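You operate a simulated robot arm through the tools that you are given. There is no shell and no other tool.

You run a simulated two-armed robot. Do the job below in one go: nothing can be reset, and whatever is moved stays where it is left.

JOB
Lift both bricks out of the soak tray on to the drip rack and drain the tray dry.
Fine: shut the drain again. Set down upright: small red brick, small yellow brick.

Only the result counts: the job must be done as asked and must still hold three seconds after the hand-in. Knocking over, shifting, dropping, spilling or breaking anything else fails it.

ROBOT AND FRAMES
Two 7-joint arms with fingered hands on one trunk that stands fixed in place. Base frame: the origin is at the foot of the trunk, x ahead of it, y to its left, z up. Lengths are in m, angles in rad, forces in N, time in s.
The left shoulder is at [0.07, 0.142, 1.164], the right one opposite. With the tool pointing down near the work surface each hand reaches from about 0.42 to 0.8 m from the base axis, measured 20 degrees to its own side. Payload 3.6 kg a hand.
Tool frame (each hand has its own): the origin (TCP) lies between the finger pads and is the grasp point; the fingertips stand 0.025 m ahead of it; z points along the fingers, y is the line along which they close. The gripper opens to 0.088 m; its body begins 0.029 m behind the TCP. The gripper is a hand of 5 fingers: y runs from the thumb to the fingers, the wrist lies at [-0.013, -0.097, -0.162] in the tool frame, and closing takes about 1.5 s.
Orientation is told as [roll, pitch, yaw] about the base's x, y, z axes, in that order, counted from this pose: with the fingers straight down and the wrist toward the robot, the tool's x, y and z point along [0, 1, 0], [1, 0, 0] and [0, 0, -1] of the base frame.

CONTROLS
- The arms move only by the tool drive_tool. It takes "left_increments", "right_increments" or both (then of equal length, played together; a hand with none holds still); each is a list of rows, each a list of 6 numbers: the turn, a rotation vector about the tool's x, y, z in rad, then the shift along the tool's x, y, z in cm. In form: [[wx, wy, wz, x, y, z], ...]. A call has 1 to 20 rows; each row shifts and turns the commanded pose from where the row before left it, along the tool's axes as they then stand. "left_fingers" and "right_fingers" are, for a hand that has rows, the opening, from 0 (shut) to 1 (fully open), set as the call begins (left out, the last holds). Rows are played at 5 a second. More than 0.05 m and 0.15 rad between two rows, or a gripper value outside its range, and nothing of the call is played. A pose out of reach is approached as far as the arm can. The call stops where the force on the tool passes 40 N (or 10 N more than at its start, if that is more) or the arm is blocked; 0.2 s more then pass. The fingers move at their own pace (about 0.072 m/s each) and stop on an object; they squeeze with about 26 N. The grip force told is the motor's: it shows also when the fingers shut on nothing. Time passes only in rows, and 0.2 s behind the last, so rows that do not move let the fingers close. It gives the time, the measured TCP pose, the force on the tool (base axes), the opening and the grip force at its end, in the units of the frame above (readings bear some noise), with the torque about the TCP (base axes, N m) and any sound that the robot's microphone picked up.
- Cameras (640 x 400 px; columns grow to the right, rows downward): "scene" is now at [0.1351, -0.0075, 1.3847]; the picture's right is [-0.09, -1.00, 0.00], its down [-0.65, 0.06, -0.76] and it looks along [0.76, -0.07, -0.65] (base axes); focal length 214 px, centre (320, 200). "left" rides on the left gripper at [-0.059, -0.079, -0.105] in its tool frame; the picture's right is [-0.73, -0.32, 0.61], its down [0.62, -0.68, 0.38] and it looks along [0.29, 0.66, 0.70] (tool axes); focal length 234 px, centre (320, 200). "right" rides on the right gripper at [0.059, -0.079, -0.105] in its tool frame; the picture's right is [-0.73, 0.32, -0.61], its down [-0.62, -0.68, 0.38] and it looks along [-0.29, 0.66, 0.70] (tool axes); focal length 234 px, centre (320, 200). There is no depth. A picture from a camera that has moved, and an enlarged one, comes with that camera's place and axes in the base frame and with its lens.
- camera(camera): a new picture of that camera. No time passes.
- slide_trunk(by): slides the trunk up (or, below 0, down) by that many m; the arms and the scene camera ride with it, the base frame stays. It gives what a move gives, with no picture.
- set_fingers(index, middle, ring, little, thumb_bend, thumb_turn, hand): sets how far each is bent, from 0 (flat) to 1 (curled in); at 0.3 the hand is open as for a grip, at 0.7 the pads meet at the TCP. One left out holds its place. A second passes; each finger stops where it meets its share of the squeeze, and holds until it gets a number again. A gripper value or a shape takes the hand back. It gives what a move gives, with no picture; readings hold the bend of each and the force on index, middle, ring, little, thumb and palm. thumb_turn goes from beside the hand (0) to across from the fingers (1), as for a grip.
- preshape(shape, hand): the hand has 5 fingers and takes this shape, open, in about a second: jaw (thumb against the fingers, like two jaws); tri (thumb and two fingers); tip (a fingertip pinch); poke (one finger out to press); point (the index stretched); flat (the hand flat); cup (the hand cupped); fist (a fist). The gripper value then closes the fingers along that shape, each until it touches; the sizes above hold for jaw. It gives what a move gives, with no picture.
- head_to(pan, tilt): turns the head with the scene camera to pan (to the left, within 1.501 rad either way) and tilt (down, from -0.506 to 1.204), counted from straight ahead of the robot. It gives what a move gives.
- inspect(camera, box): a new picture of the part [left, top, right, bottom] of that camera's present view, enlarged. No time passes.
- finish_job(): hands the job in; it is judged then, once.

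Nothing tells you positions but the pictures and the camera data. Unless the task says otherwise, let go and move clear before handing in.

The tools are called as name(argument=value, ...) on one line, values as JSON. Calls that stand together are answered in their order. drive_tool: Moves the arms, as the interface text tells. Its arguments: {"type":"object","properties":{"left_increments":{"type":"array","items":{"type":"array","items":{"type":"number"}}},"left_fingers":{"type":"number"},"right_increments":{"type":"array","items":{"type":"array","items":{"type":"number"}}},"right_fingers":{"type":"number"}},"required":[]} The other tools are called the same way: slide_trunk (by) moves the trunk up or down; preshape (shape, hand) gives the hand a shape; set_fingers (index, middle, ring, little, thumb_bend, thumb_turn, hand) moves the fingers one by one; head_to (pan, tilt) turns the head that bears the scene camera; camera (camera) takes a picture; inspect (camera, box) takes an enlarged picture of a part of a camera's view; finish_job () hands the job in.

At the start:

```text
t: 0.0
left_tool_pos: [0.5476, 0.0756, 1.2498]
left_orientation: [-0.003, 0.0, -0.003]
left_ft_force: [0.1, -0.6, -0.3]
left_wrist_torque: [-0.01, -0.01, 0.0]
left_finger_gap: 0.0875
left_grip_force: 0.1
left_shape: jaw
left_bend: [0.3, 0.3, 0.3, 0.3, 0.3, 0.98]
left_finger forces: [0.1, 0.1, 0.0, 0.0, 0.1, 0.1]
right_tool_pos: [0.4963, -0.2766, 1.1751]
right_orientation: [0.001, 0.001, 0.0]
right_ft_force: [0.3, -0.1, 0.4]
right_wrist_torque: [0.01, -0.01, 0.0]
right_finger_gap: 0.0879
right_grip_force: 0.0
right_shape: jaw
right_bend: [0.3, 0.3, 0.3, 0.3, 0.3, 0.98]
right_finger forces: [0.0, 0.0, 0.1, 0.0, 0.0, 0.0]
trunk travel left (down, up): [-0.7, 0.24]
head pan, tilt (commanded): [-0.091, 0.709]
```

scene: 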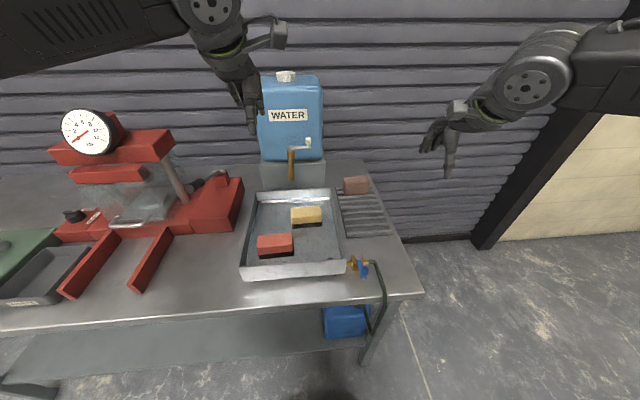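
right: 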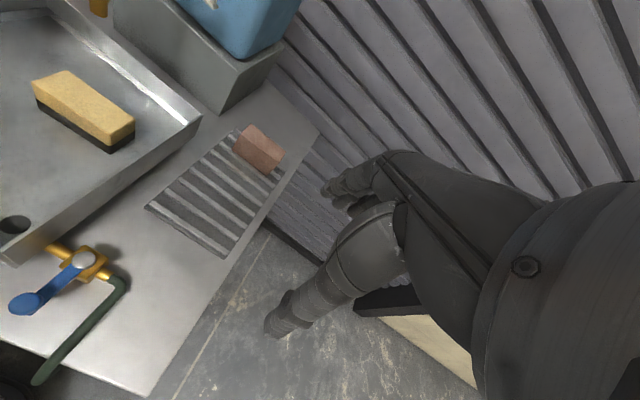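
left: 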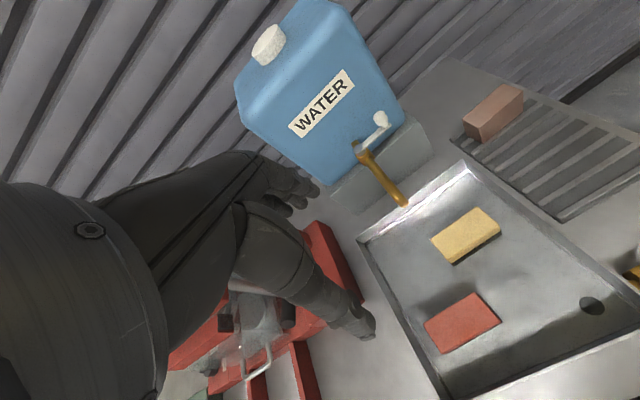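

I see a soak tray with a red and a yellow brick, a drip rack to its right that already holds a brownish brick, a drain valve with a blue lever at the tray's near right corner, and a water can with a tap above the tray. I'll look closer at each part before moving.

inspect(camera="scene", box=[220, 170, 420, 295])

inspect(camera="scene", box=[300, 230, 420, 350])

inspect(camera="scene", box=[240, 60, 400, 200])

inspect(camera="right", box=[0, 100, 320, 400])

inspect(camera="left", box=[340, 80, 640, 400])

```text
3.20 times, centred on (320, 232) of scene
camera zoom: at [0.1351, -0.0075, 1.3847], right [-0.09, -1.0, 0.0], down [-0.65, 0.06, -0.76], along [0.76, -0.07, -0.65], focal length 686 px, centre (320, 96)
```

zoom: 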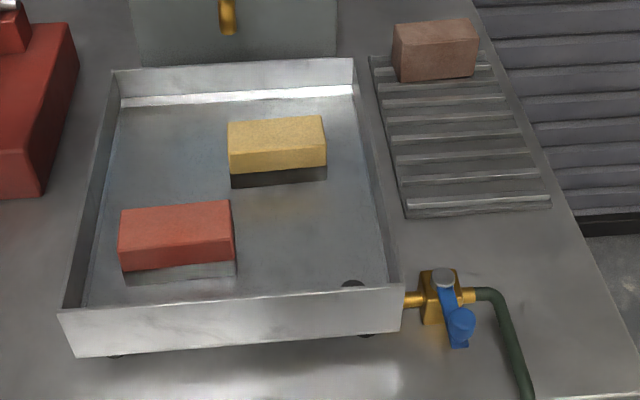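

```text
3.33 times, centred on (360, 290) of scene
camera zoom: at [0.1351, -0.0075, 1.3847], right [-0.09, -1.0, 0.0], down [-0.65, 0.06, -0.76], along [0.76, -0.07, -0.65], focal length 715 px, centre (187, -100)
```

zoom: 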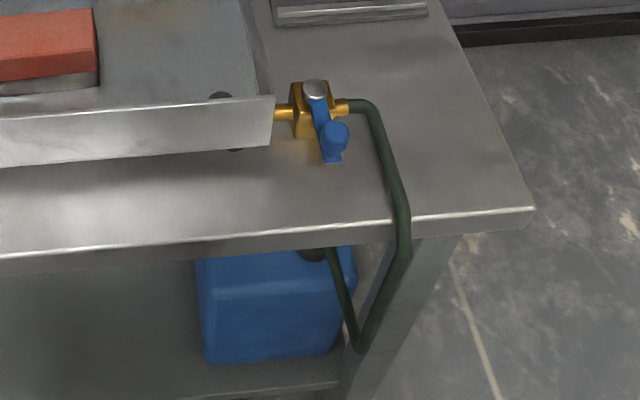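

```text
2.86 times, centred on (320, 130) of scene
camera zoom: at [0.1351, -0.0075, 1.3847], right [-0.09, -1.0, 0.0], down [-0.65, 0.06, -0.76], along [0.76, -0.07, -0.65], focal length 613 px, centre (320, 400)
```

zoom: 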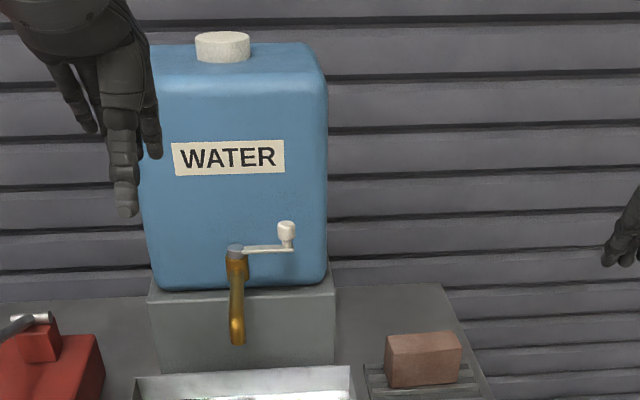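

```text
1.33 times, centred on (160, 250) of right
camera zoom: at [0.4154, -0.217, 1.2787], right [0.32, -0.73, 0.61], down [-0.68, -0.62, -0.38], along [0.66, -0.29, -0.7], focal length 312 px, centre (533, 133)
```

zoom: 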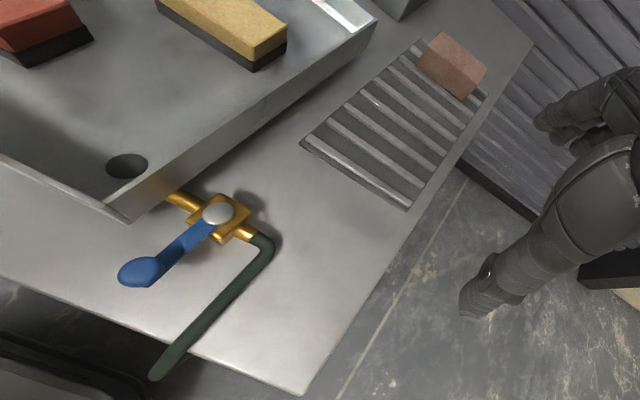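

```text
1.25 times, centred on (490, 240) of left
camera zoom: at [0.4678, 0.017, 1.3577], right [-0.32, -0.73, -0.61], down [-0.68, 0.62, -0.39], along [0.66, 0.29, -0.7], focal length 293 px, centre (108, 150)
```

zoom: 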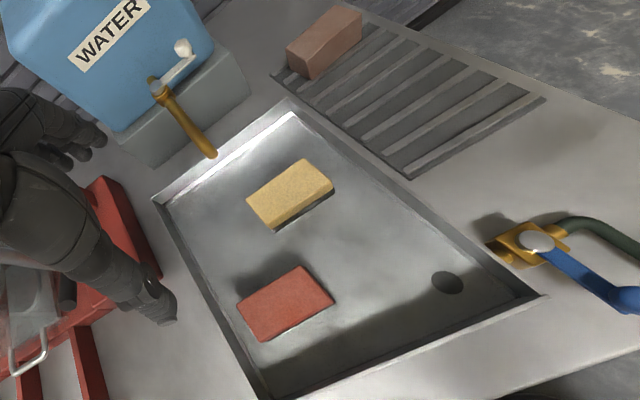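

I take the table top to be near z=0.85, the drain hole near (0.46,-0.065) and the valve pivot near (0.459,-0.140,0.90), with its lever pointing toward the robot and so across the pipe (shut). I'll zoom in further on the bricks, rack and valve to measure them.

inspect(camera="scene", box=[250, 195, 330, 265])

inspect(camera="left", box=[400, 190, 540, 370])

inspect(camera="right", box=[0, 50, 160, 200])

inspect(camera="right", box=[0, 200, 160, 330])

inspect(camera="scene", box=[330, 165, 410, 245])

inspect(camera="left", box=[340, 90, 440, 220])

inspect(camera="right", box=[130, 110, 300, 270])

```text
5.71 times, centred on (290, 230) of scene
camera zoom: at [0.1351, -0.0075, 1.3847], right [-0.09, -1.0, 0.0], down [-0.65, 0.06, -0.76], along [0.76, -0.07, -0.65], focal length 1226 px, centre (491, 29)
```

zoom: 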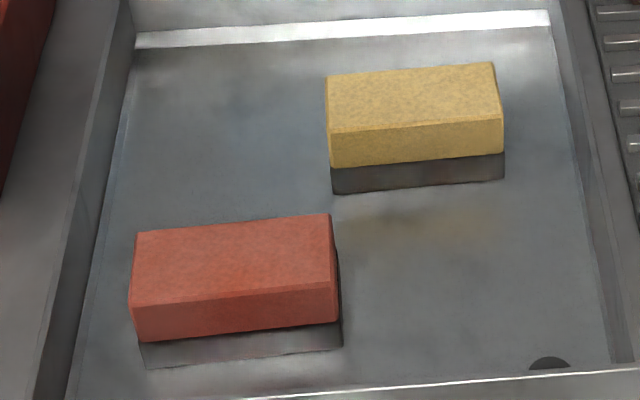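

```text
2.22 times, centred on (470, 280) of left
camera zoom: at [0.4678, 0.017, 1.3577], right [-0.32, -0.73, -0.61], down [-0.68, 0.62, -0.39], along [0.66, 0.29, -0.7], focal length 520 px, centre (-13, 22)
```

zoom: 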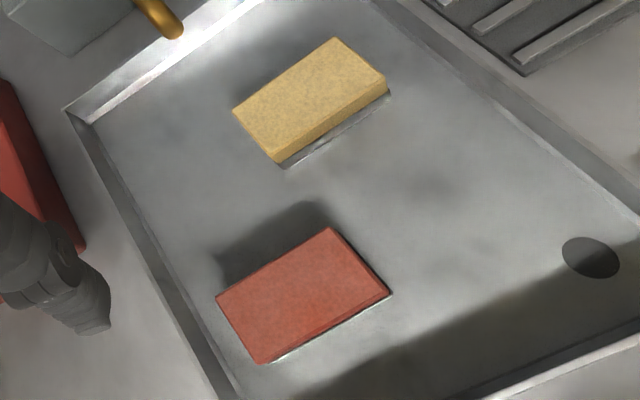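

```text
2.67 times, centred on (80, 125) of right
camera zoom: at [0.4154, -0.217, 1.2787], right [0.32, -0.73, 0.61], down [-0.68, -0.62, -0.38], along [0.66, -0.29, -0.7], focal length 624 px, centre (960, 400)
```

zoom: 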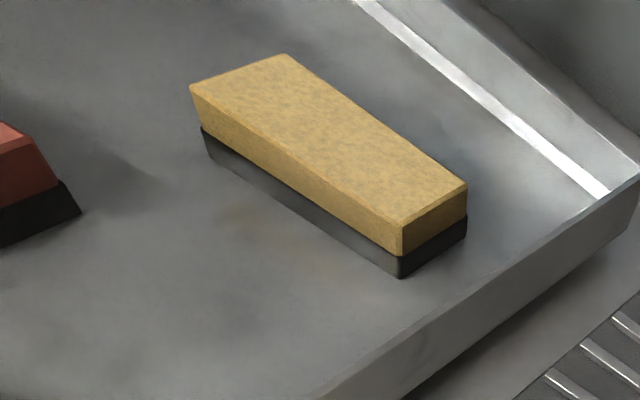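

```text
3.08 times, centred on (80, 265) of right
camera zoom: at [0.4154, -0.217, 1.2787], right [0.32, -0.73, 0.61], down [-0.68, -0.62, -0.38], along [0.66, -0.29, -0.7], focal length 720 px, centre (1058, 0)
```

zoom: 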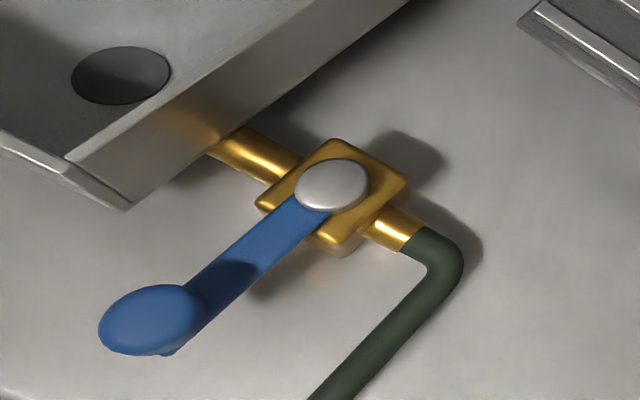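

```text
5.00 times, centred on (370, 205) of scene
camera zoom: at [0.1351, -0.0075, 1.3847], right [-0.09, -1.0, 0.0], down [-0.65, 0.06, -0.76], along [0.76, -0.07, -0.65], focal length 1072 px, centre (70, 175)
```

zoom: 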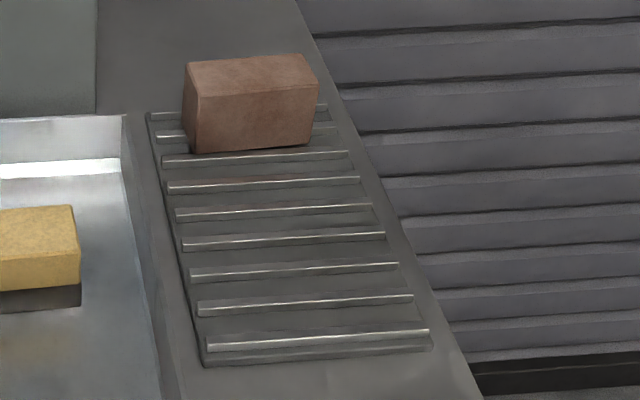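

```text
3.08 times, centred on (390, 155) of left
camera zoom: at [0.4678, 0.017, 1.3577], right [-0.32, -0.73, -0.61], down [-0.68, 0.62, -0.39], along [0.66, 0.29, -0.7], focal length 720 px, centre (105, 338)
```

zoom: 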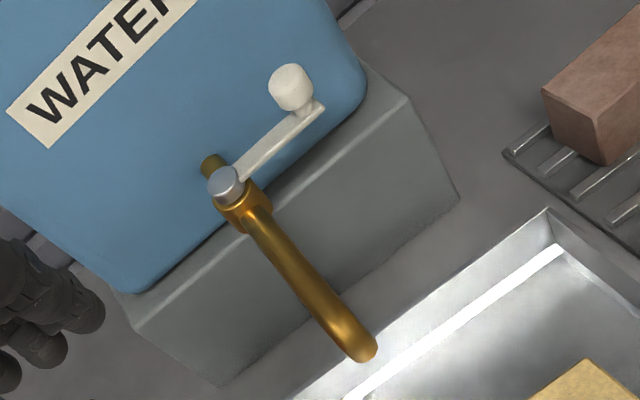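

```text
2.50 times, centred on (215, 190) of right
camera zoom: at [0.4154, -0.217, 1.2787], right [0.32, -0.73, 0.61], down [-0.68, -0.62, -0.38], along [0.66, -0.29, -0.7], focal length 585 px, centre (582, 225)
```

zoom: 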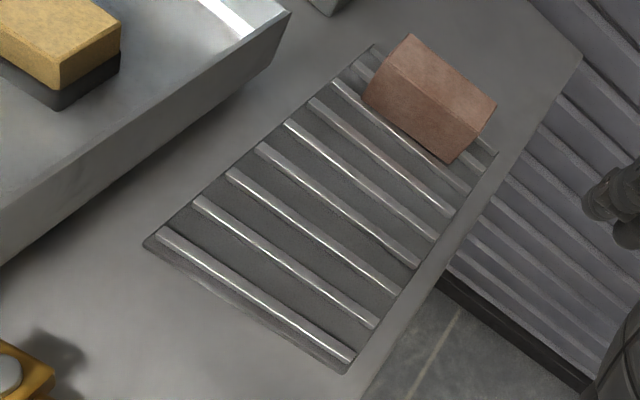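

The bricks measure about 0.045 x 0.09 m with tops at z≈0.935: red centred near (0.505, 0.078), yellow near (0.605, -0.009), both half under water. The rack spans x 0.565–0.81 and y -0.134 to -0.279, with bars near z 0.862. First I'll move the left arm clear and give the right hand a poke shape to see how it sits.

drive_tool(left_increments=[[0, 0, 0, 0, 0, -2], [0, 0, 0, 0, 0, -2], [0, 0, 0, 0, 0, -2], [0, 0, 0, 2, 0, -1], [0, 0, 0, 2, 0, 0], [0, 0, 0, 2, 0, 0], [0, 0, 0, 2, 0, 0], [0, 0, 0, 2, 0, 0]])

preshape(hand="right", shape="poke")

camera(camera="right")

camera(camera="scene")

```text
t: 1.8
left_tool_pos: [0.5476, 0.1755, 1.3206]
left_orientation: [-0.004, 0.0, -0.003]
left_ft_force: [0.2, 0.0, -0.7]
left_wrist_torque: [-0.01, -0.01, -0.01]
left_finger_gap: 0.0877
left_grip_force: 0.1
left_shape: jaw
left_bend: [0.3, 0.3, 0.3, 0.3, 0.3, 0.98]
left_finger forces: [0.1, 0.0, 0.0, 0.0, 0.0, 0.0]
right_tool_pos: [0.4967, -0.2739, 1.1757]
right_orientation: [0.001, -0.001, 0.0]
right_ft_force: [-0.5, -0.4, -0.1]
right_wrist_torque: [0.01, 0.03, -0.03]
right_finger_gap: 0.0879
right_grip_force: 0.0
right_shape: jaw
right_bend: [0.3, 0.3, 0.3, 0.3, 0.3, 0.98]
right_finger forces: [0.0, 0.0, 0.1, 0.0, 0.1, 0.0]
trunk travel left (down, up): [-0.7, 0.24]
head pan, tilt (commanded): [-0.091, 0.709]
```

```text
t: 2.7
left_tool_pos: [0.5466, 0.1737, 1.3208]
left_orientation: [-0.005, -0.001, -0.002]
left_ft_force: [0.1, 1.0, -0.3]
left_wrist_torque: [-0.01, -0.01, 0.06]
left_finger_gap: 0.0875
left_grip_force: 0.1
left_shape: jaw
left_bend: [0.3, 0.3, 0.3, 0.3, 0.3, 0.98]
left_finger forces: [0.1, 0.0, 0.0, 0.0, 0.0, 0.0]
right_tool_pos: [0.4948, -0.2763, 1.1761]
right_orientation: [0.0, 0.001, 0.0]
right_ft_force: [-0.8, 0.0, 0.1]
right_wrist_torque: [-0.02, 0.0, 0.0]
right_finger_gap: 0.0
right_grip_force: 0.1
right_shape: poke
right_bend: [0.7, 0.7, 0.99, 0.99, 1.0, 1.0]
right_finger forces: [0.0, 0.0, 0.1, 0.1, 0.0, 0.1]
trunk travel left (down, up): [-0.7, 0.24]
head pan, tilt (commanded): [-0.091, 0.709]
```

```text
taken
camera right: at [0.4154, -0.2171, 1.2787], right [0.32, -0.73, 0.61], down [-0.68, -0.62, -0.38], along [0.66, -0.29, -0.7], focal length 234 px, centre (320, 200)
```

right: 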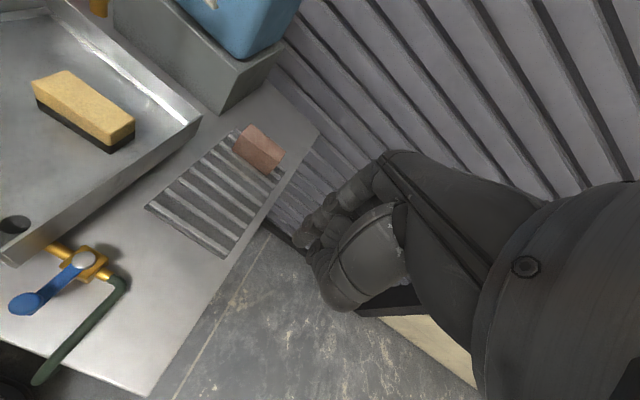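

```text
taken
camera scene: at [0.1351, -0.0076, 1.3847], right [-0.09, -1.0, 0.0], down [-0.65, 0.06, -0.76], along [0.76, -0.07, -0.65], focal length 214 px, centre (320, 200)
```

scene: 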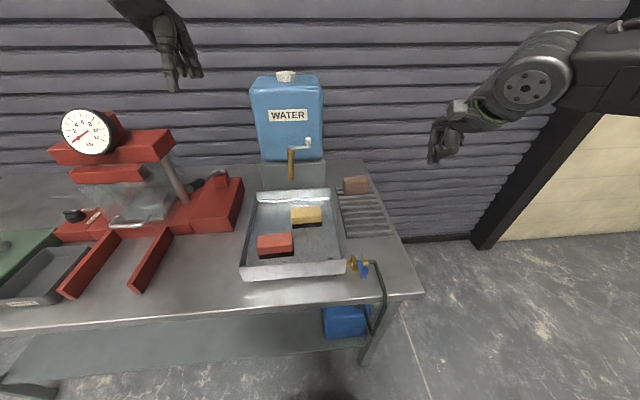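

inspect(camera="right", box=[260, 130, 460, 330])

inspect(camera="scene", box=[410, 80, 520, 180])

```text
2.00 times, centred on (360, 230) of right
camera zoom: at [0.4154, -0.2171, 1.2787], right [0.32, -0.73, 0.61], down [-0.68, -0.62, -0.38], along [0.66, -0.29, -0.7], focal length 468 px, centre (240, 140)
```

zoom: 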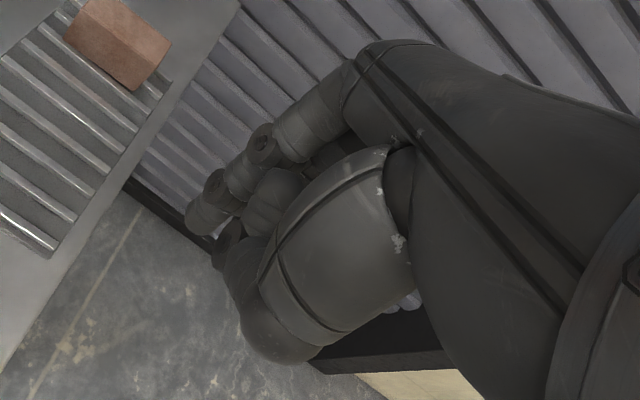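

```text
4.00 times, centred on (465, 130) of scene
camera zoom: at [0.1351, -0.0076, 1.3847], right [-0.09, -1.0, 0.0], down [-0.65, 0.06, -0.76], along [0.76, -0.07, -0.65], focal length 858 px, centre (-260, 480)
```

zoom: 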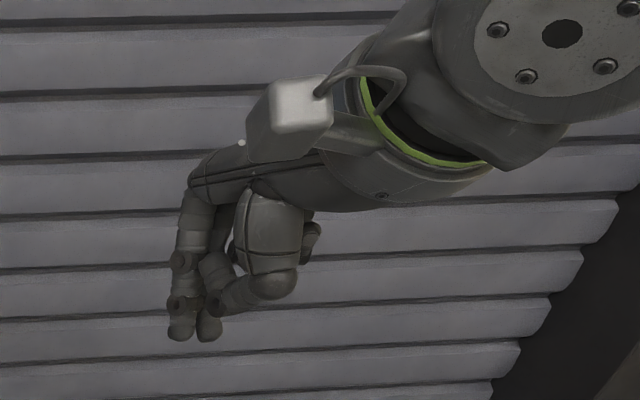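

The poke shape puts index and middle straight down at the TCP, making a pusher about 30 mm wide. The drain knob is near (0.405,-0.140,0.917), and swinging it toward -y should open it because the tray wall blocks the other way. I'll move the hand above a spot just left of the knob.

drive_tool(right_increments=[[0, 0, 0, 1.95, -1.0, 1.9], [0, 0, 0, 1.95, -1.0, 1.9], [0, 0, 0, 1.95, -1.0, 1.9], [0, 0, 0, 1.95, -1.0, 1.9], [0, 0, 0, 1.95, -1.0, 1.9], [0, 0, 0, 1.95, -1.0, 1.9], [0, 0, 0, 1.95, -1.0, 1.9], [0, 0, 0, 1.95, -1.0, 1.9], [0, 0, 0, 1.95, -1.0, 1.9]])

camera(camera="scene")

inspect(camera="scene", box=[300, 220, 420, 310])

camera(camera="right")

```text
t: 4.7
left_tool_pos: [0.5486, 0.1744, 1.3209]
left_orientation: [-0.005, 0.001, -0.002]
left_ft_force: [0.2, -0.3, -0.2]
left_wrist_torque: [-0.03, 0.01, -0.04]
left_finger_gap: 0.0878
left_grip_force: 0.1
left_shape: jaw
left_bend: [0.3, 0.3, 0.3, 0.3, 0.3, 0.98]
left_finger forces: [0.1, 0.1, 0.1, 0.1, 0.0, 0.0]
right_tool_pos: [0.4064, -0.1004, 1.0036]
right_orientation: [0.002, -0.001, -0.003]
right_ft_force: [0.9, 0.3, -0.7]
right_wrist_torque: [-0.02, -0.02, -0.05]
right_finger_gap: 0.0
right_grip_force: 0.0
right_shape: poke
right_bend: [0.7, 0.7, 0.99, 0.99, 1.0, 1.0]
right_finger forces: [0.1, 0.1, 0.0, 0.0, 0.0, 0.1]
trunk travel left (down, up): [-0.7, 0.24]
head pan, tilt (commanded): [-0.091, 0.709]
```

```text
taken
camera scene: at [0.1365, -0.0073, 1.3846], right [-0.09, -1.0, 0.0], down [-0.65, 0.06, -0.76], along [0.76, -0.07, -0.65], focal length 214 px, centre (320, 200)
```

scene: 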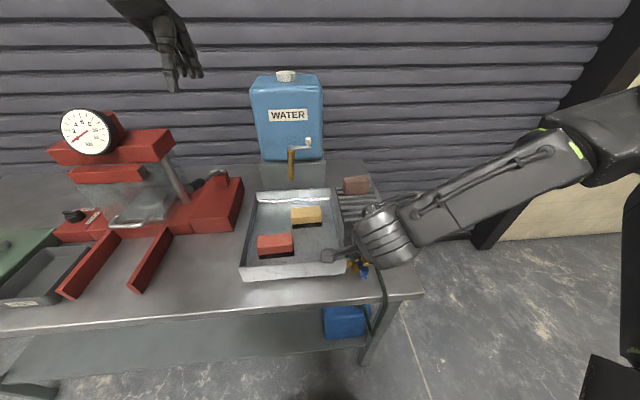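

```text
4.44 times, centred on (360, 265) of scene
camera zoom: at [0.1365, -0.0073, 1.3846], right [-0.09, -1.0, 0.0], down [-0.65, 0.06, -0.76], along [0.76, -0.07, -0.65], focal length 953 px, centre (142, -89)
```

zoom: 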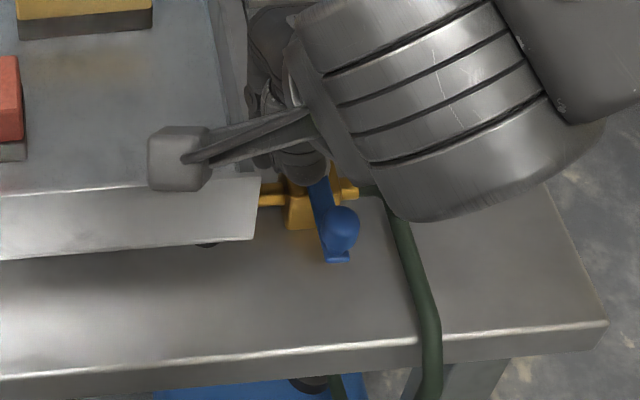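

```text
taken
camera right: at [0.3268, -0.0412, 1.1071], right [0.32, -0.73, 0.61], down [-0.68, -0.62, -0.38], along [0.66, -0.29, -0.7], focal length 234 px, centre (320, 200)
```

right: 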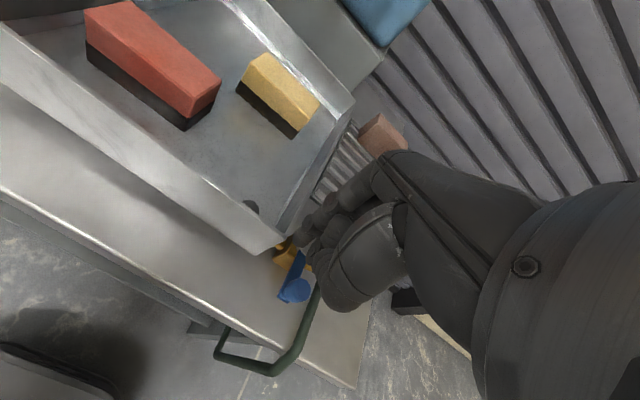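

My knob estimate agrees across views at about (0.404,-0.137). I'll lower the fingers beside it, so the tips sit about 0.90 high.

drive_tool(right_increments=[[0, 0, 0, 0, 0, 1.3], [0, 0, 0, 0, 0, 1.3], [0, 0, 0, 0, 0, 1.3], [0, 0, 0, 0, 0, 1.3], [0, 0, 0, 0, 0, 1.3], [0, 0, 0, 0, 0, 1.3], [0, 0, 0, 0, 0, 0]])

inspect(camera="right", box=[180, 140, 460, 340])

inspect(camera="scene", box=[300, 220, 420, 310])

```text
t: 6.3
left_tool_pos: [0.5454, 0.1737, 1.321]
left_orientation: [-0.003, 0.0, -0.002]
left_ft_force: [0.4, -0.7, 1.1]
left_wrist_torque: [-0.01, 0.05, -0.03]
left_finger_gap: 0.0877
left_grip_force: 0.0
left_shape: jaw
left_bend: [0.3, 0.3, 0.3, 0.3, 0.3, 0.98]
left_finger forces: [0.1, 0.0, 0.1, 0.1, 0.1, 0.0]
right_tool_pos: [0.4063, -0.1044, 0.9299]
right_orientation: [0.002, 0.0, 0.0]
right_ft_force: [-0.4, 0.3, 0.7]
right_wrist_torque: [0.04, -0.03, -0.01]
right_finger_gap: 0.0
right_grip_force: 0.1
right_shape: poke
right_bend: [0.7, 0.7, 0.99, 0.99, 1.0, 1.0]
right_finger forces: [1.1, 0.0, 0.0, 0.0, 0.0, 0.1]
right hand out of reach, approached as far as the arm can: row 6
trunk travel left (down, up): [-0.7, 0.24]
head pan, tilt (commanded): [-0.091, 0.709]
```

```text
2.00 times, centred on (320, 240) of right
camera zoom: at [0.3264, -0.0459, 1.0332], right [0.32, -0.73, 0.61], down [-0.68, -0.62, -0.38], along [0.66, -0.29, -0.7], focal length 468 px, centre (320, 120)
```

zoom: 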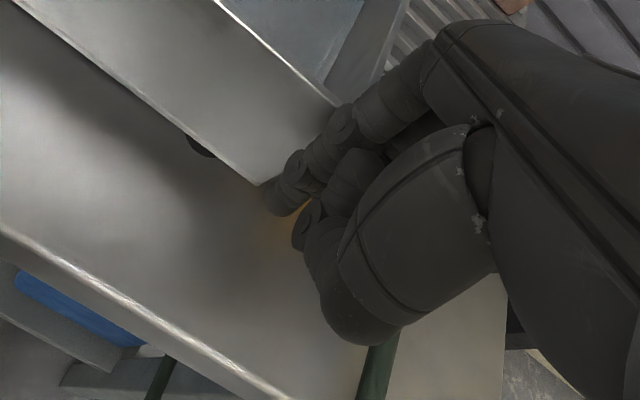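

```text
4.44 times, centred on (360, 265) of scene
camera zoom: at [0.1349, -0.0073, 1.3847], right [-0.09, -1.0, 0.0], down [-0.65, 0.06, -0.76], along [0.76, -0.07, -0.65], focal length 953 px, centre (142, -89)
```

zoom: 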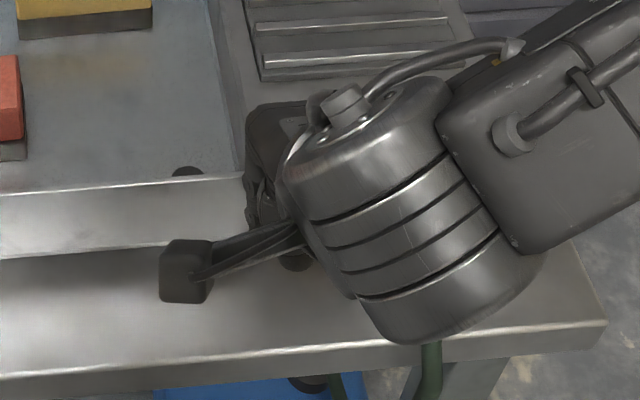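

The arm hit its near reach limit at TCP z 0.93, and the index finger is just brushing the tray front. I'll raise the trunk to unfold the arm, which also lifts the hand straight off.

slide_trunk(by=0.15)

camera(camera="scene")

inspect(camera="scene", box=[220, 200, 420, 325])

camera(camera="right")

```text
t: 8.1
left_tool_pos: [0.5466, 0.1742, 1.4717]
left_orientation: [-0.003, 0.0, -0.001]
left_ft_force: [-0.1, 0.2, 0.3]
left_wrist_torque: [0.02, -0.03, 0.0]
left_finger_gap: 0.0876
left_grip_force: 0.0
left_shape: jaw
left_bend: [0.3, 0.3, 0.3, 0.3, 0.3, 0.98]
left_finger forces: [0.0, 0.0, 0.1, 0.1, 0.0, 0.0]
right_tool_pos: [0.4068, -0.1047, 1.0802]
right_orientation: [0.001, 0.0, 0.001]
right_ft_force: [-0.4, 0.7, -0.6]
right_wrist_torque: [0.0, -0.01, 0.01]
right_finger_gap: 0.0002
right_grip_force: 0.0
right_shape: poke
right_bend: [0.7, 0.7, 0.99, 0.99, 1.0, 1.0]
right_finger forces: [0.0, 0.0, 0.1, 0.0, 0.0, 0.0]
trunk travel left (down, up): [-0.85, 0.09]
head pan, tilt (commanded): [-0.091, 0.709]
```

```text
taken
camera scene: at [0.1352, -0.0074, 1.5346], right [-0.09, -1.0, 0.0], down [-0.65, 0.06, -0.76], along [0.76, -0.07, -0.65], focal length 214 px, centre (320, 200)
```

scene: 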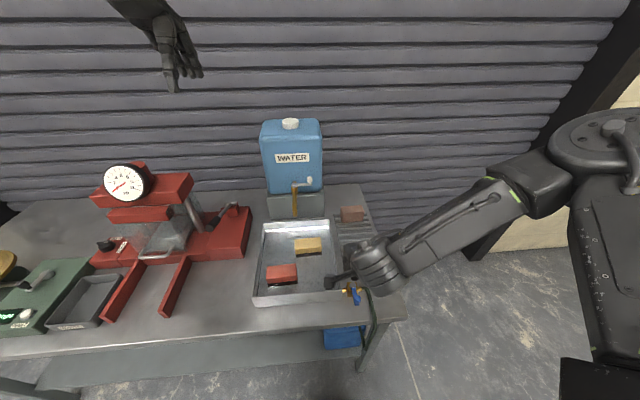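

```text
3.20 times, centred on (320, 262) of scene
camera zoom: at [0.1352, -0.0074, 1.5346], right [-0.09, -1.0, 0.0], down [-0.65, 0.06, -0.76], along [0.76, -0.07, -0.65], focal length 686 px, centre (320, 0)
```

zoom: 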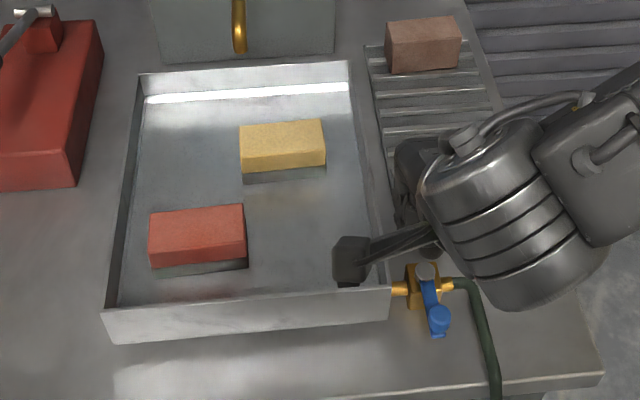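

```text
taken
camera right: at [0.3267, -0.0459, 1.1832], right [0.32, -0.73, 0.61], down [-0.68, -0.62, -0.38], along [0.66, -0.29, -0.7], focal length 234 px, centre (320, 200)
```

right: 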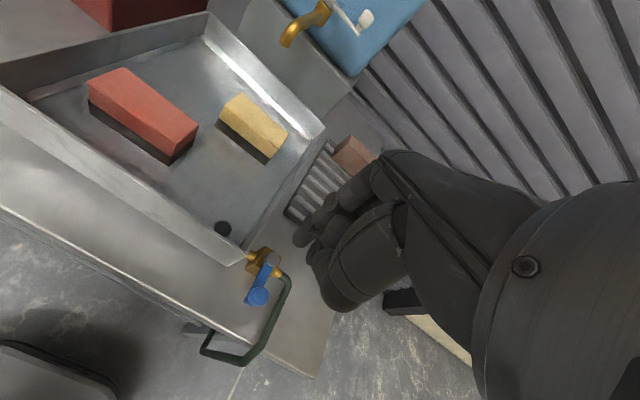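

The tray hasn't shifted and the knob still measures (0.405,-0.139). I'll shift slightly toward the robot to clear the tray front, then lower beside the knob again.

drive_tool(right_increments=[[0, 0, 0, 0.1, -0.6, 1.5], [0, 0, 0, 0.1, -0.6, 1.5], [0, 0, 0, 0, 0, 2], [0, 0, 0, 0, 0, 2], [0, 0, 0, 0, 0, 2], [0, 0, 0, 0, 0, 2], [0, 0, 0, 0, 0, 1.5], [0, 0, 0, 0, 0, 1.5], [0, 0, 0, 0, 0, 1.3], [0, 0, 0, 0, 0, 0]])

inspect(camera="right", box=[180, 140, 460, 340])

inspect(camera="scene", box=[280, 220, 420, 325])

```text
t: 10.2
left_tool_pos: [0.5463, 0.1739, 1.4712]
left_orientation: [-0.004, 0.0, -0.001]
left_ft_force: [0.7, 0.2, 0.2]
left_wrist_torque: [0.0, 0.04, 0.02]
left_finger_gap: 0.0878
left_grip_force: 0.0
left_shape: jaw
left_bend: [0.3, 0.3, 0.3, 0.3, 0.3, 0.98]
left_finger forces: [0.1, 0.1, 0.0, 0.0, 0.0, 0.0]
right_tool_pos: [0.4012, -0.1766, 1.0013]
right_orientation: [0.0, 0.001, 0.001]
right_ft_force: [-0.2, 0.0, -1.3]
right_wrist_torque: [-0.01, 0.01, 0.01]
right_finger_gap: 0.0002
right_grip_force: 0.2
right_shape: poke
right_bend: [0.7, 0.7, 0.99, 0.99, 1.0, 1.0]
right_finger forces: [0.0, 0.0, 0.0, 0.0, 0.0, 0.0]
right hand out of reach, approached as far as the arm can: row 1, 2, 3, 4, 5, 6, 7, 8, 9
trunk travel left (down, up): [-0.85, 0.09]
head pan, tilt (commanded): [-0.091, 0.709]
```

```text
2.00 times, centred on (320, 240) of right
camera zoom: at [0.3221, -0.1193, 1.1048], right [0.33, -0.73, 0.6], down [-0.68, -0.62, -0.38], along [0.66, -0.29, -0.7], focal length 468 px, centre (320, 120)
```

zoom: 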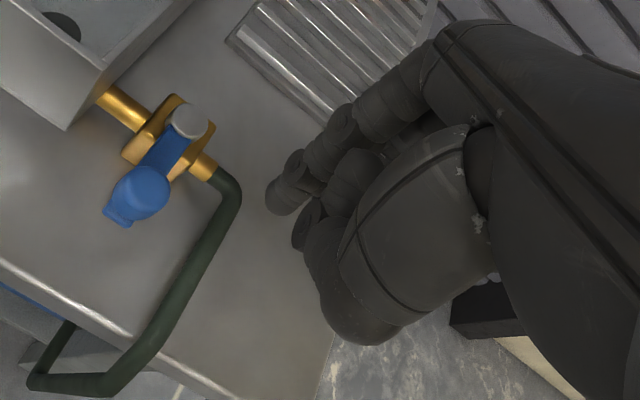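

```text
3.81 times, centred on (350, 272) of scene
camera zoom: at [0.1351, -0.0074, 1.5347], right [-0.09, -1.0, 0.0], down [-0.65, 0.06, -0.76], along [0.76, -0.07, -0.65], focal length 817 px, centre (206, -76)
```

zoom: 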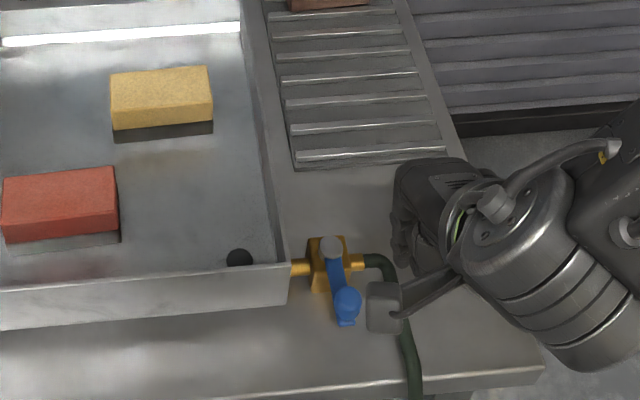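

The raised trunk made the reach worse, so I'll lift the hand, check where it really is, and then bring the trunk back down and approach with the wrist turned out to the right.

drive_tool(right_increments=[[0, 0, 0, 0, 0, -2.5], [0, 0, 0, 0, 0, -2.5], [0, 0, 0, 0, 0, -2.5], [0, 0, 0, 0, 0, -2.5], [0, 0, 0, 0, 0, -2.5], [0, 0, 0, 0, 0, -2.5], [0, 0, 0, 0, 0, 0]])

```text
t: 11.8
left_tool_pos: [0.5476, 0.1734, 1.471]
left_orientation: [-0.003, 0.0, -0.002]
left_ft_force: [-0.4, 0.0, 0.6]
left_wrist_torque: [0.02, -0.03, -0.01]
left_finger_gap: 0.0875
left_grip_force: 0.0
left_shape: jaw
left_bend: [0.3, 0.3, 0.3, 0.3, 0.3, 0.98]
left_finger forces: [0.0, 0.0, 0.0, 0.0, 0.0, 0.0]
right_tool_pos: [0.4079, -0.1761, 1.1518]
right_orientation: [0.001, 0.003, -0.002]
right_ft_force: [0.2, 0.1, 0.1]
right_wrist_torque: [-0.03, -0.04, 0.03]
right_finger_gap: 0.0002
right_grip_force: 0.1
right_shape: poke
right_bend: [0.7, 0.7, 0.99, 0.99, 1.0, 1.0]
right_finger forces: [0.0, 0.0, 0.0, 0.0, 0.0, 0.0]
right hand out of reach, approached as far as the arm can: row 5
trunk travel left (down, up): [-0.85, 0.09]
head pan, tilt (commanded): [-0.091, 0.709]
```

slide_trunk(by=-0.15)

drive_tool(right_increments=[[0, 0, 0, 0, 0.5, 0], [0, 0, -0.13, 0, 0.3, 0], [0, 0, -0.13, 0, 0.3, 0], [0, 0, -0.13, 0, 0, 0], [0, 0, -0.13, 0, 0, 0], [0, 0, -0.13, 0, 0, 0], [0, 0, -0.13, 0, 0, 0], [0, 0, -0.13, 0, 0, 0], [0, 0, -0.13, 0, 0, 0], [0, 0, 0, 0, 0, 0]])

camera(camera="scene")

inspect(camera="scene", box=[280, 190, 440, 310])

camera(camera="right")

```text
t: 13.6
left_tool_pos: [0.5473, 0.1748, 1.3221]
left_orientation: [-0.004, -0.001, 0.0]
left_ft_force: [-0.1, 0.2, -0.1]
left_wrist_torque: [0.02, -0.01, 0.0]
left_finger_gap: 0.0876
left_grip_force: 0.1
left_shape: jaw
left_bend: [0.3, 0.3, 0.3, 0.3, 0.3, 0.98]
left_finger forces: [0.0, 0.1, 0.1, 0.0, 0.1, 0.1]
right_tool_pos: [0.407, -0.176, 1.0014]
right_orientation: [0.001, 0.003, 0.002]
right_ft_force: [0.6, -0.5, -0.1]
right_wrist_torque: [0.02, -0.04, 0.03]
right_finger_gap: 0.0001
right_grip_force: 0.0
right_shape: poke
right_bend: [0.7, 0.7, 0.99, 0.99, 1.0, 1.0]
right_finger forces: [0.0, 0.0, 0.0, 0.0, 0.1, 0.1]
trunk travel left (down, up): [-0.7, 0.24]
head pan, tilt (commanded): [-0.091, 0.709]
```

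```text
t: 15.8
left_tool_pos: [0.5472, 0.1758, 1.3217]
left_orientation: [-0.004, 0.0, -0.002]
left_ft_force: [-0.4, 0.8, 1.0]
left_wrist_torque: [-0.02, 0.02, 0.02]
left_finger_gap: 0.0875
left_grip_force: 0.1
left_shape: jaw
left_bend: [0.3, 0.3, 0.3, 0.3, 0.3, 0.98]
left_finger forces: [0.1, 0.0, 0.1, 0.0, 0.0, 0.1]
right_tool_pos: [0.4181, -0.1762, 1.0008]
right_orientation: [0.001, 0.001, 1.041]
right_ft_force: [-0.1, 1.0, -0.2]
right_wrist_torque: [-0.07, 0.0, -0.01]
right_finger_gap: 0.0002
right_grip_force: 0.1
right_shape: poke
right_bend: [0.7, 0.7, 0.99, 0.99, 1.0, 1.0]
right_finger forces: [0.0, 0.0, 0.1, 0.0, 0.1, 0.0]
trunk travel left (down, up): [-0.7, 0.24]
head pan, tilt (commanded): [-0.091, 0.709]
```

```text
taken
camera scene: at [0.1349, -0.0058, 1.3847], right [-0.09, -1.0, 0.0], down [-0.65, 0.06, -0.76], along [0.76, -0.07, -0.65], focal length 214 px, centre (320, 200)
```

scene: 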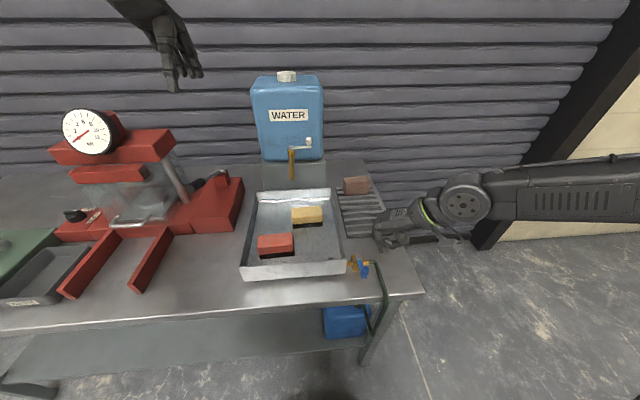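

```text
3.33 times, centred on (360, 250) of scene
camera zoom: at [0.1349, -0.0058, 1.3847], right [-0.09, -1.0, 0.0], down [-0.65, 0.06, -0.76], along [0.76, -0.07, -0.65], focal length 715 px, centre (187, 33)
```

zoom: 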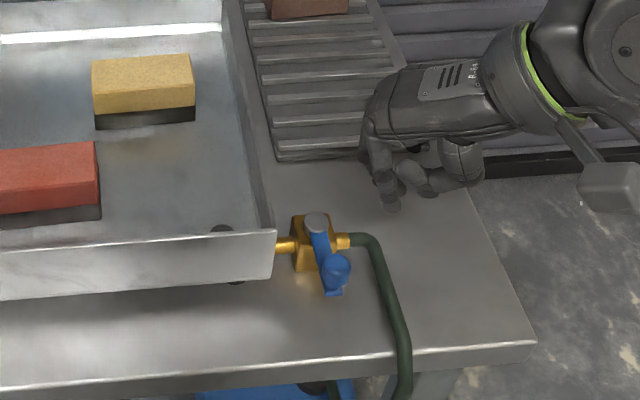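

```text
taken
camera right: at [0.3261, -0.2138, 1.105], right [0.79, -0.09, 0.61], down [0.19, -0.9, -0.38], along [0.58, 0.42, -0.7], focal length 234 px, centre (320, 200)
```

right: 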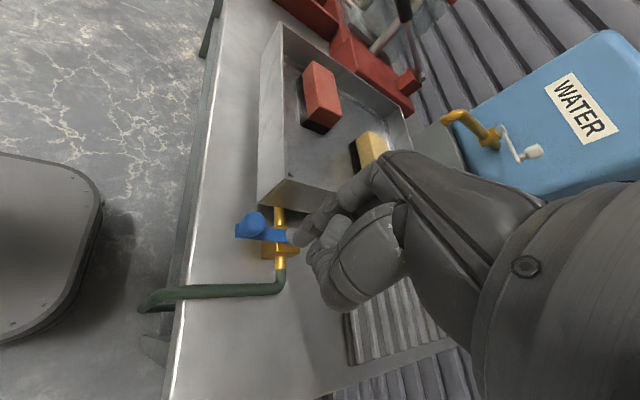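

With the wrist turned out by about 60° the forearm lines up well and the valve is in clear view. I'll move over the start point at (0.393,-0.102) and go part of the way down.

drive_tool(right_increments=[[0, 0, 0, 1.184, 1.026, 0], [0, 0, 0, 1.184, 1.026, 0], [0, 0, 0, 1.184, 1.026, 0], [0, 0, 0, 1.184, 1.026, 0], [0, 0, 0, 1.184, 1.026, 0], [0, 0, 0, 0, 0, 1.5], [0, 0, 0, 0, 0, 1.5], [0, 0, 0, 0, 0, 1.0], [0, 0, 0, 0, 0, 0]])

inspect(camera="scene", box=[300, 210, 440, 310])

inspect(camera="right", box=[160, 140, 440, 340])

```text
t: 17.8
left_tool_pos: [0.547, 0.1728, 1.3221]
left_orientation: [-0.003, 0.0, -0.003]
left_ft_force: [-0.5, 0.0, -0.6]
left_wrist_torque: [-0.03, 0.02, -0.02]
left_finger_gap: 0.0877
left_grip_force: 0.0
left_shape: jaw
left_bend: [0.3, 0.3, 0.3, 0.3, 0.3, 0.98]
left_finger forces: [0.0, 0.0, 0.0, 0.0, 0.1, 0.0]
right_tool_pos: [0.3968, -0.1004, 0.9602]
right_orientation: [0.002, -0.001, 1.04]
right_ft_force: [0.0, 0.5, 0.6]
right_wrist_torque: [0.0, -0.03, 0.01]
right_finger_gap: 0.0
right_grip_force: 0.0
right_shape: poke
right_bend: [0.7, 0.7, 0.99, 0.99, 1.0, 1.0]
right_finger forces: [0.0, 0.1, 0.0, 0.0, 0.0, 0.1]
trunk travel left (down, up): [-0.7, 0.24]
head pan, tilt (commanded): [-0.091, 0.709]
```

```text
4.00 times, centred on (370, 260) of scene
camera zoom: at [0.135, -0.0075, 1.3847], right [-0.09, -1.0, 0.0], down [-0.65, 0.06, -0.76], along [0.76, -0.07, -0.65], focal length 858 px, centre (120, -40)
```

zoom: 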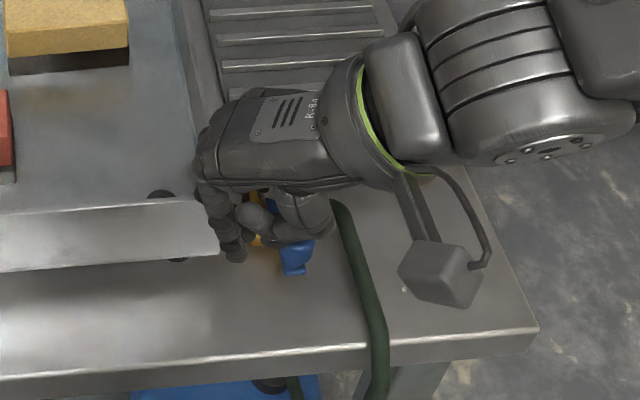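

```text
2.00 times, centred on (300, 240) of right
camera zoom: at [0.3029, -0.1402, 1.064], right [0.79, -0.09, 0.61], down [0.19, -0.9, -0.39], along [0.58, 0.42, -0.7], focal length 468 px, centre (360, 120)
```

zoom: 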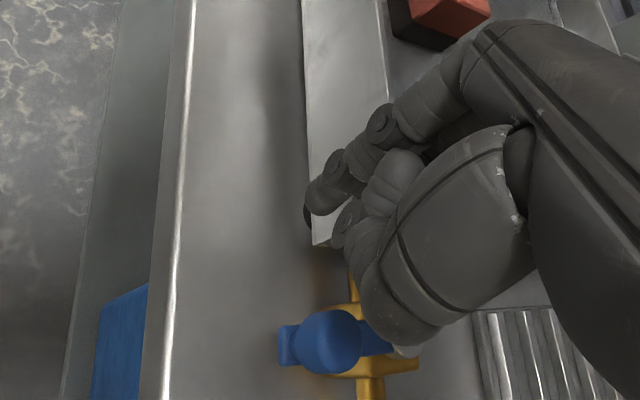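

The curled thumb's knuckle hangs almost as low as the fingertips and would come down on the knob. I'll lift a little and swing the thumb to the side of the hand.

drive_tool(right_increments=[[0, 0, 0, 0, 0, -2], [0, 0, 0, 0, 0, -2], [0, 0, 0, 0, 0, 0]])

set_fingers(hand="right", index=0.7, middle=0.7, ring=1, little=1, thumb_bend=0.2, thumb_turn=0)

inspect(camera="scene", box=[300, 210, 440, 310])

camera(camera="right")

```text
t: 18.6
left_tool_pos: [0.5474, 0.1735, 1.3206]
left_orientation: [-0.002, -0.001, -0.001]
left_ft_force: [-0.2, -0.3, -0.6]
left_wrist_torque: [0.01, 0.01, -0.01]
left_finger_gap: 0.0877
left_grip_force: 0.1
left_shape: jaw
left_bend: [0.3, 0.3, 0.3, 0.3, 0.3, 0.98]
left_finger forces: [0.1, 0.0, 0.0, 0.0, 0.0, 0.0]
right_tool_pos: [0.3954, -0.1004, 1.0015]
right_orientation: [0.001, 0.0, 1.041]
right_ft_force: [-0.2, 0.0, 0.8]
right_wrist_torque: [-0.02, 0.0, -0.03]
right_finger_gap: 0.0001
right_grip_force: 0.0
right_shape: poke
right_bend: [0.7, 0.7, 0.99, 0.99, 1.0, 1.0]
right_finger forces: [0.0, 0.0, 0.0, 0.0, 0.1, 0.0]
trunk travel left (down, up): [-0.7, 0.24]
head pan, tilt (commanded): [-0.091, 0.709]
```

```text
t: 19.6
left_tool_pos: [0.5467, 0.1746, 1.3218]
left_orientation: [-0.004, 0.0, -0.002]
left_ft_force: [-0.1, 0.0, 0.1]
left_wrist_torque: [0.02, 0.03, 0.0]
left_finger_gap: 0.0877
left_grip_force: 0.0
left_shape: jaw
left_bend: [0.3, 0.3, 0.3, 0.3, 0.3, 0.98]
left_finger forces: [0.1, 0.0, 0.0, 0.0, 0.0, 0.1]
right_tool_pos: [0.3946, -0.1002, 1.001]
right_orientation: [0.002, 0.0, 1.039]
right_ft_force: [-0.2, -0.4, 0.0]
right_wrist_torque: [-0.01, 0.04, 0.01]
right_finger_gap: 0.1039
right_grip_force: 0.0
right_shape: fingers
right_bend: [0.7, 0.7, 1.0, 1.0, 0.2, 0.0]
right_finger forces: [0.1, 0.0, 0.1, 0.0, 0.0, 0.0]
trunk travel left (down, up): [-0.7, 0.24]
head pan, tilt (commanded): [-0.091, 0.709]
```

```text
4.00 times, centred on (370, 260) of scene
camera zoom: at [0.1351, -0.0074, 1.3847], right [-0.09, -1.0, 0.0], down [-0.65, 0.06, -0.76], along [0.76, -0.07, -0.65], focal length 858 px, centre (120, -40)
```

zoom: 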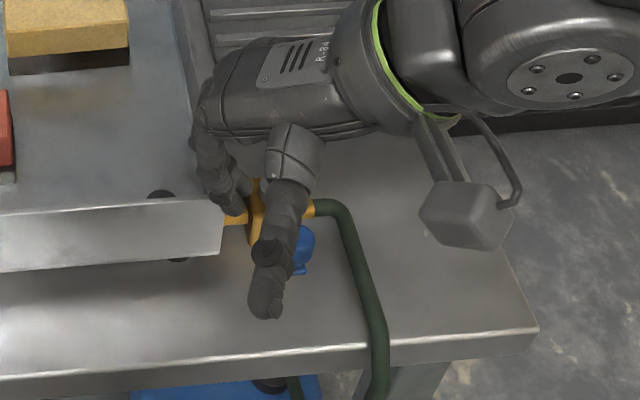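

```text
taken
camera right: at [0.3026, -0.1391, 1.1044], right [0.79, -0.09, 0.61], down [0.19, -0.9, -0.38], along [0.58, 0.42, -0.7], focal length 234 px, centre (320, 200)
```

right: 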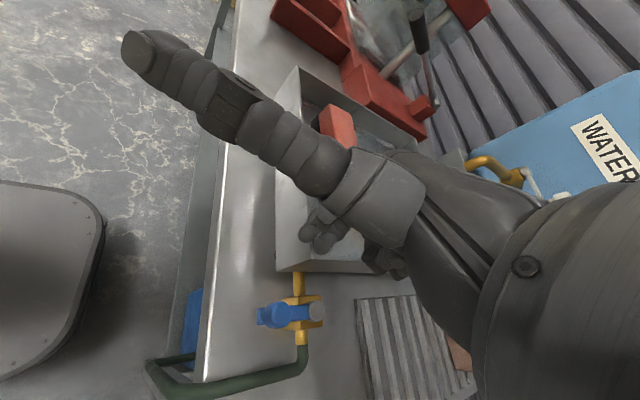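

inspect(camera="right", box=[240, 170, 440, 330])

inspect(camera="scene", box=[335, 230, 395, 290])

```text
2.50 times, centred on (340, 250) of right
camera zoom: at [0.3026, -0.1391, 1.1044], right [0.79, -0.09, 0.61], down [0.19, -0.9, -0.38], along [0.58, 0.42, -0.7], focal length 585 px, centre (270, 75)
```

zoom: 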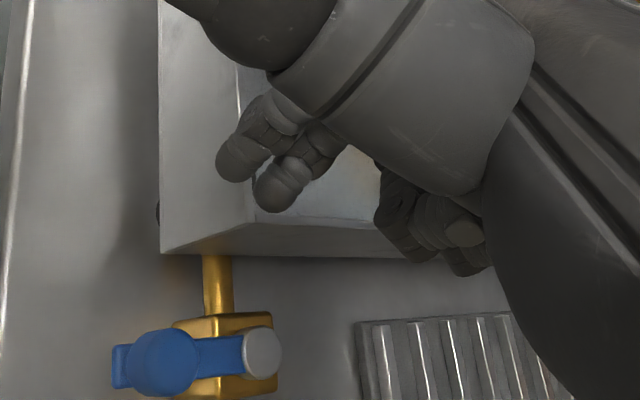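

```text
6.67 times, centred on (365, 260) of scene
camera zoom: at [0.1351, -0.0074, 1.3847], right [-0.09, -1.0, 0.0], down [-0.65, 0.06, -0.76], along [0.76, -0.07, -0.65], focal length 1430 px, centre (20, -200)
```

zoom: 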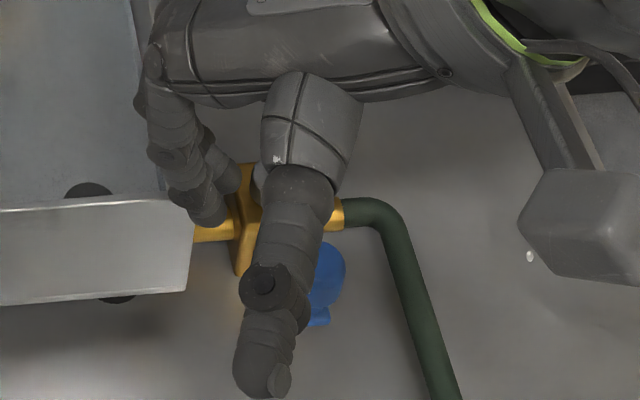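

The fingertips are now clear: the curled fingers sit about 5 cm above the tips and the thumb is out of the way. I'll descend beside the knob.

drive_tool(right_increments=[[0, 0, 0, 0, 0, 1.5], [0, 0, 0, 0, 0, 1.5], [0, 0, 0, 0, 0, 1.5], [0, 0, 0, 0, 0, 1.5], [0, 0, 0, 0, 0, 1.5], [0, 0, 0, 0, 0, 0]])

inspect(camera="right", box=[240, 170, 440, 330])

inspect(camera="scene", box=[335, 240, 395, 300])

```text
t: 21.0
left_tool_pos: [0.547, 0.1741, 1.3221]
left_orientation: [-0.004, 0.001, -0.004]
left_ft_force: [-0.5, 1.2, 0.1]
left_wrist_torque: [-0.01, 0.0, 0.01]
left_finger_gap: 0.0878
left_grip_force: 0.0
left_shape: jaw
left_bend: [0.3, 0.3, 0.3, 0.3, 0.3, 0.98]
left_finger forces: [0.0, 0.1, 0.0, 0.0, 0.0, 0.0]
right_tool_pos: [0.3938, -0.1028, 0.9251]
right_orientation: [0.001, -0.001, 1.041]
right_ft_force: [-2.6, -2.6, 0.5]
right_wrist_torque: [0.01, -0.02, -0.03]
right_finger_gap: 0.1043
right_grip_force: 1.0
right_shape: fingers
right_bend: [0.7, 0.7, 1.0, 1.0, 0.2, 0.0]
right_finger forces: [0.1, 0.0, 2.4, 0.1, 0.0, 0.0]
trunk travel left (down, up): [-0.7, 0.24]
head pan, tilt (commanded): [-0.091, 0.709]
```

```text
2.50 times, centred on (340, 250) of right
camera zoom: at [0.3004, -0.1409, 1.0298], right [0.79, -0.09, 0.61], down [0.19, -0.9, -0.38], along [0.58, 0.42, -0.7], focal length 585 px, centre (270, 75)
```

zoom: 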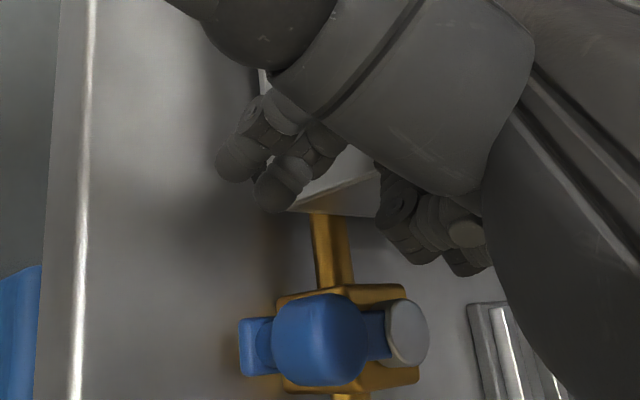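

```text
6.67 times, centred on (365, 270) of scene
camera zoom: at [0.1346, -0.0075, 1.3847], right [-0.09, -1.0, 0.0], down [-0.65, 0.06, -0.76], along [0.76, -0.07, -0.65], focal length 1430 px, centre (20, -267)
```

zoom: 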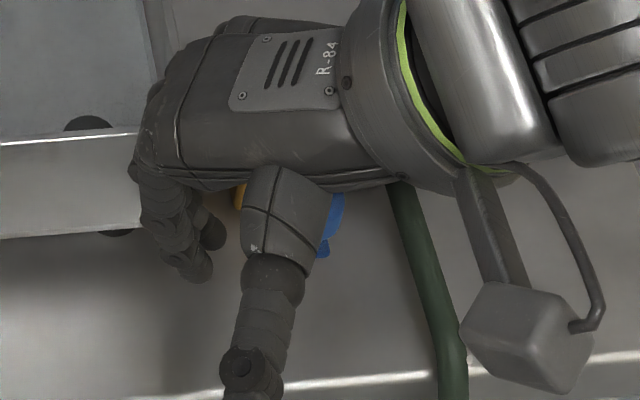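

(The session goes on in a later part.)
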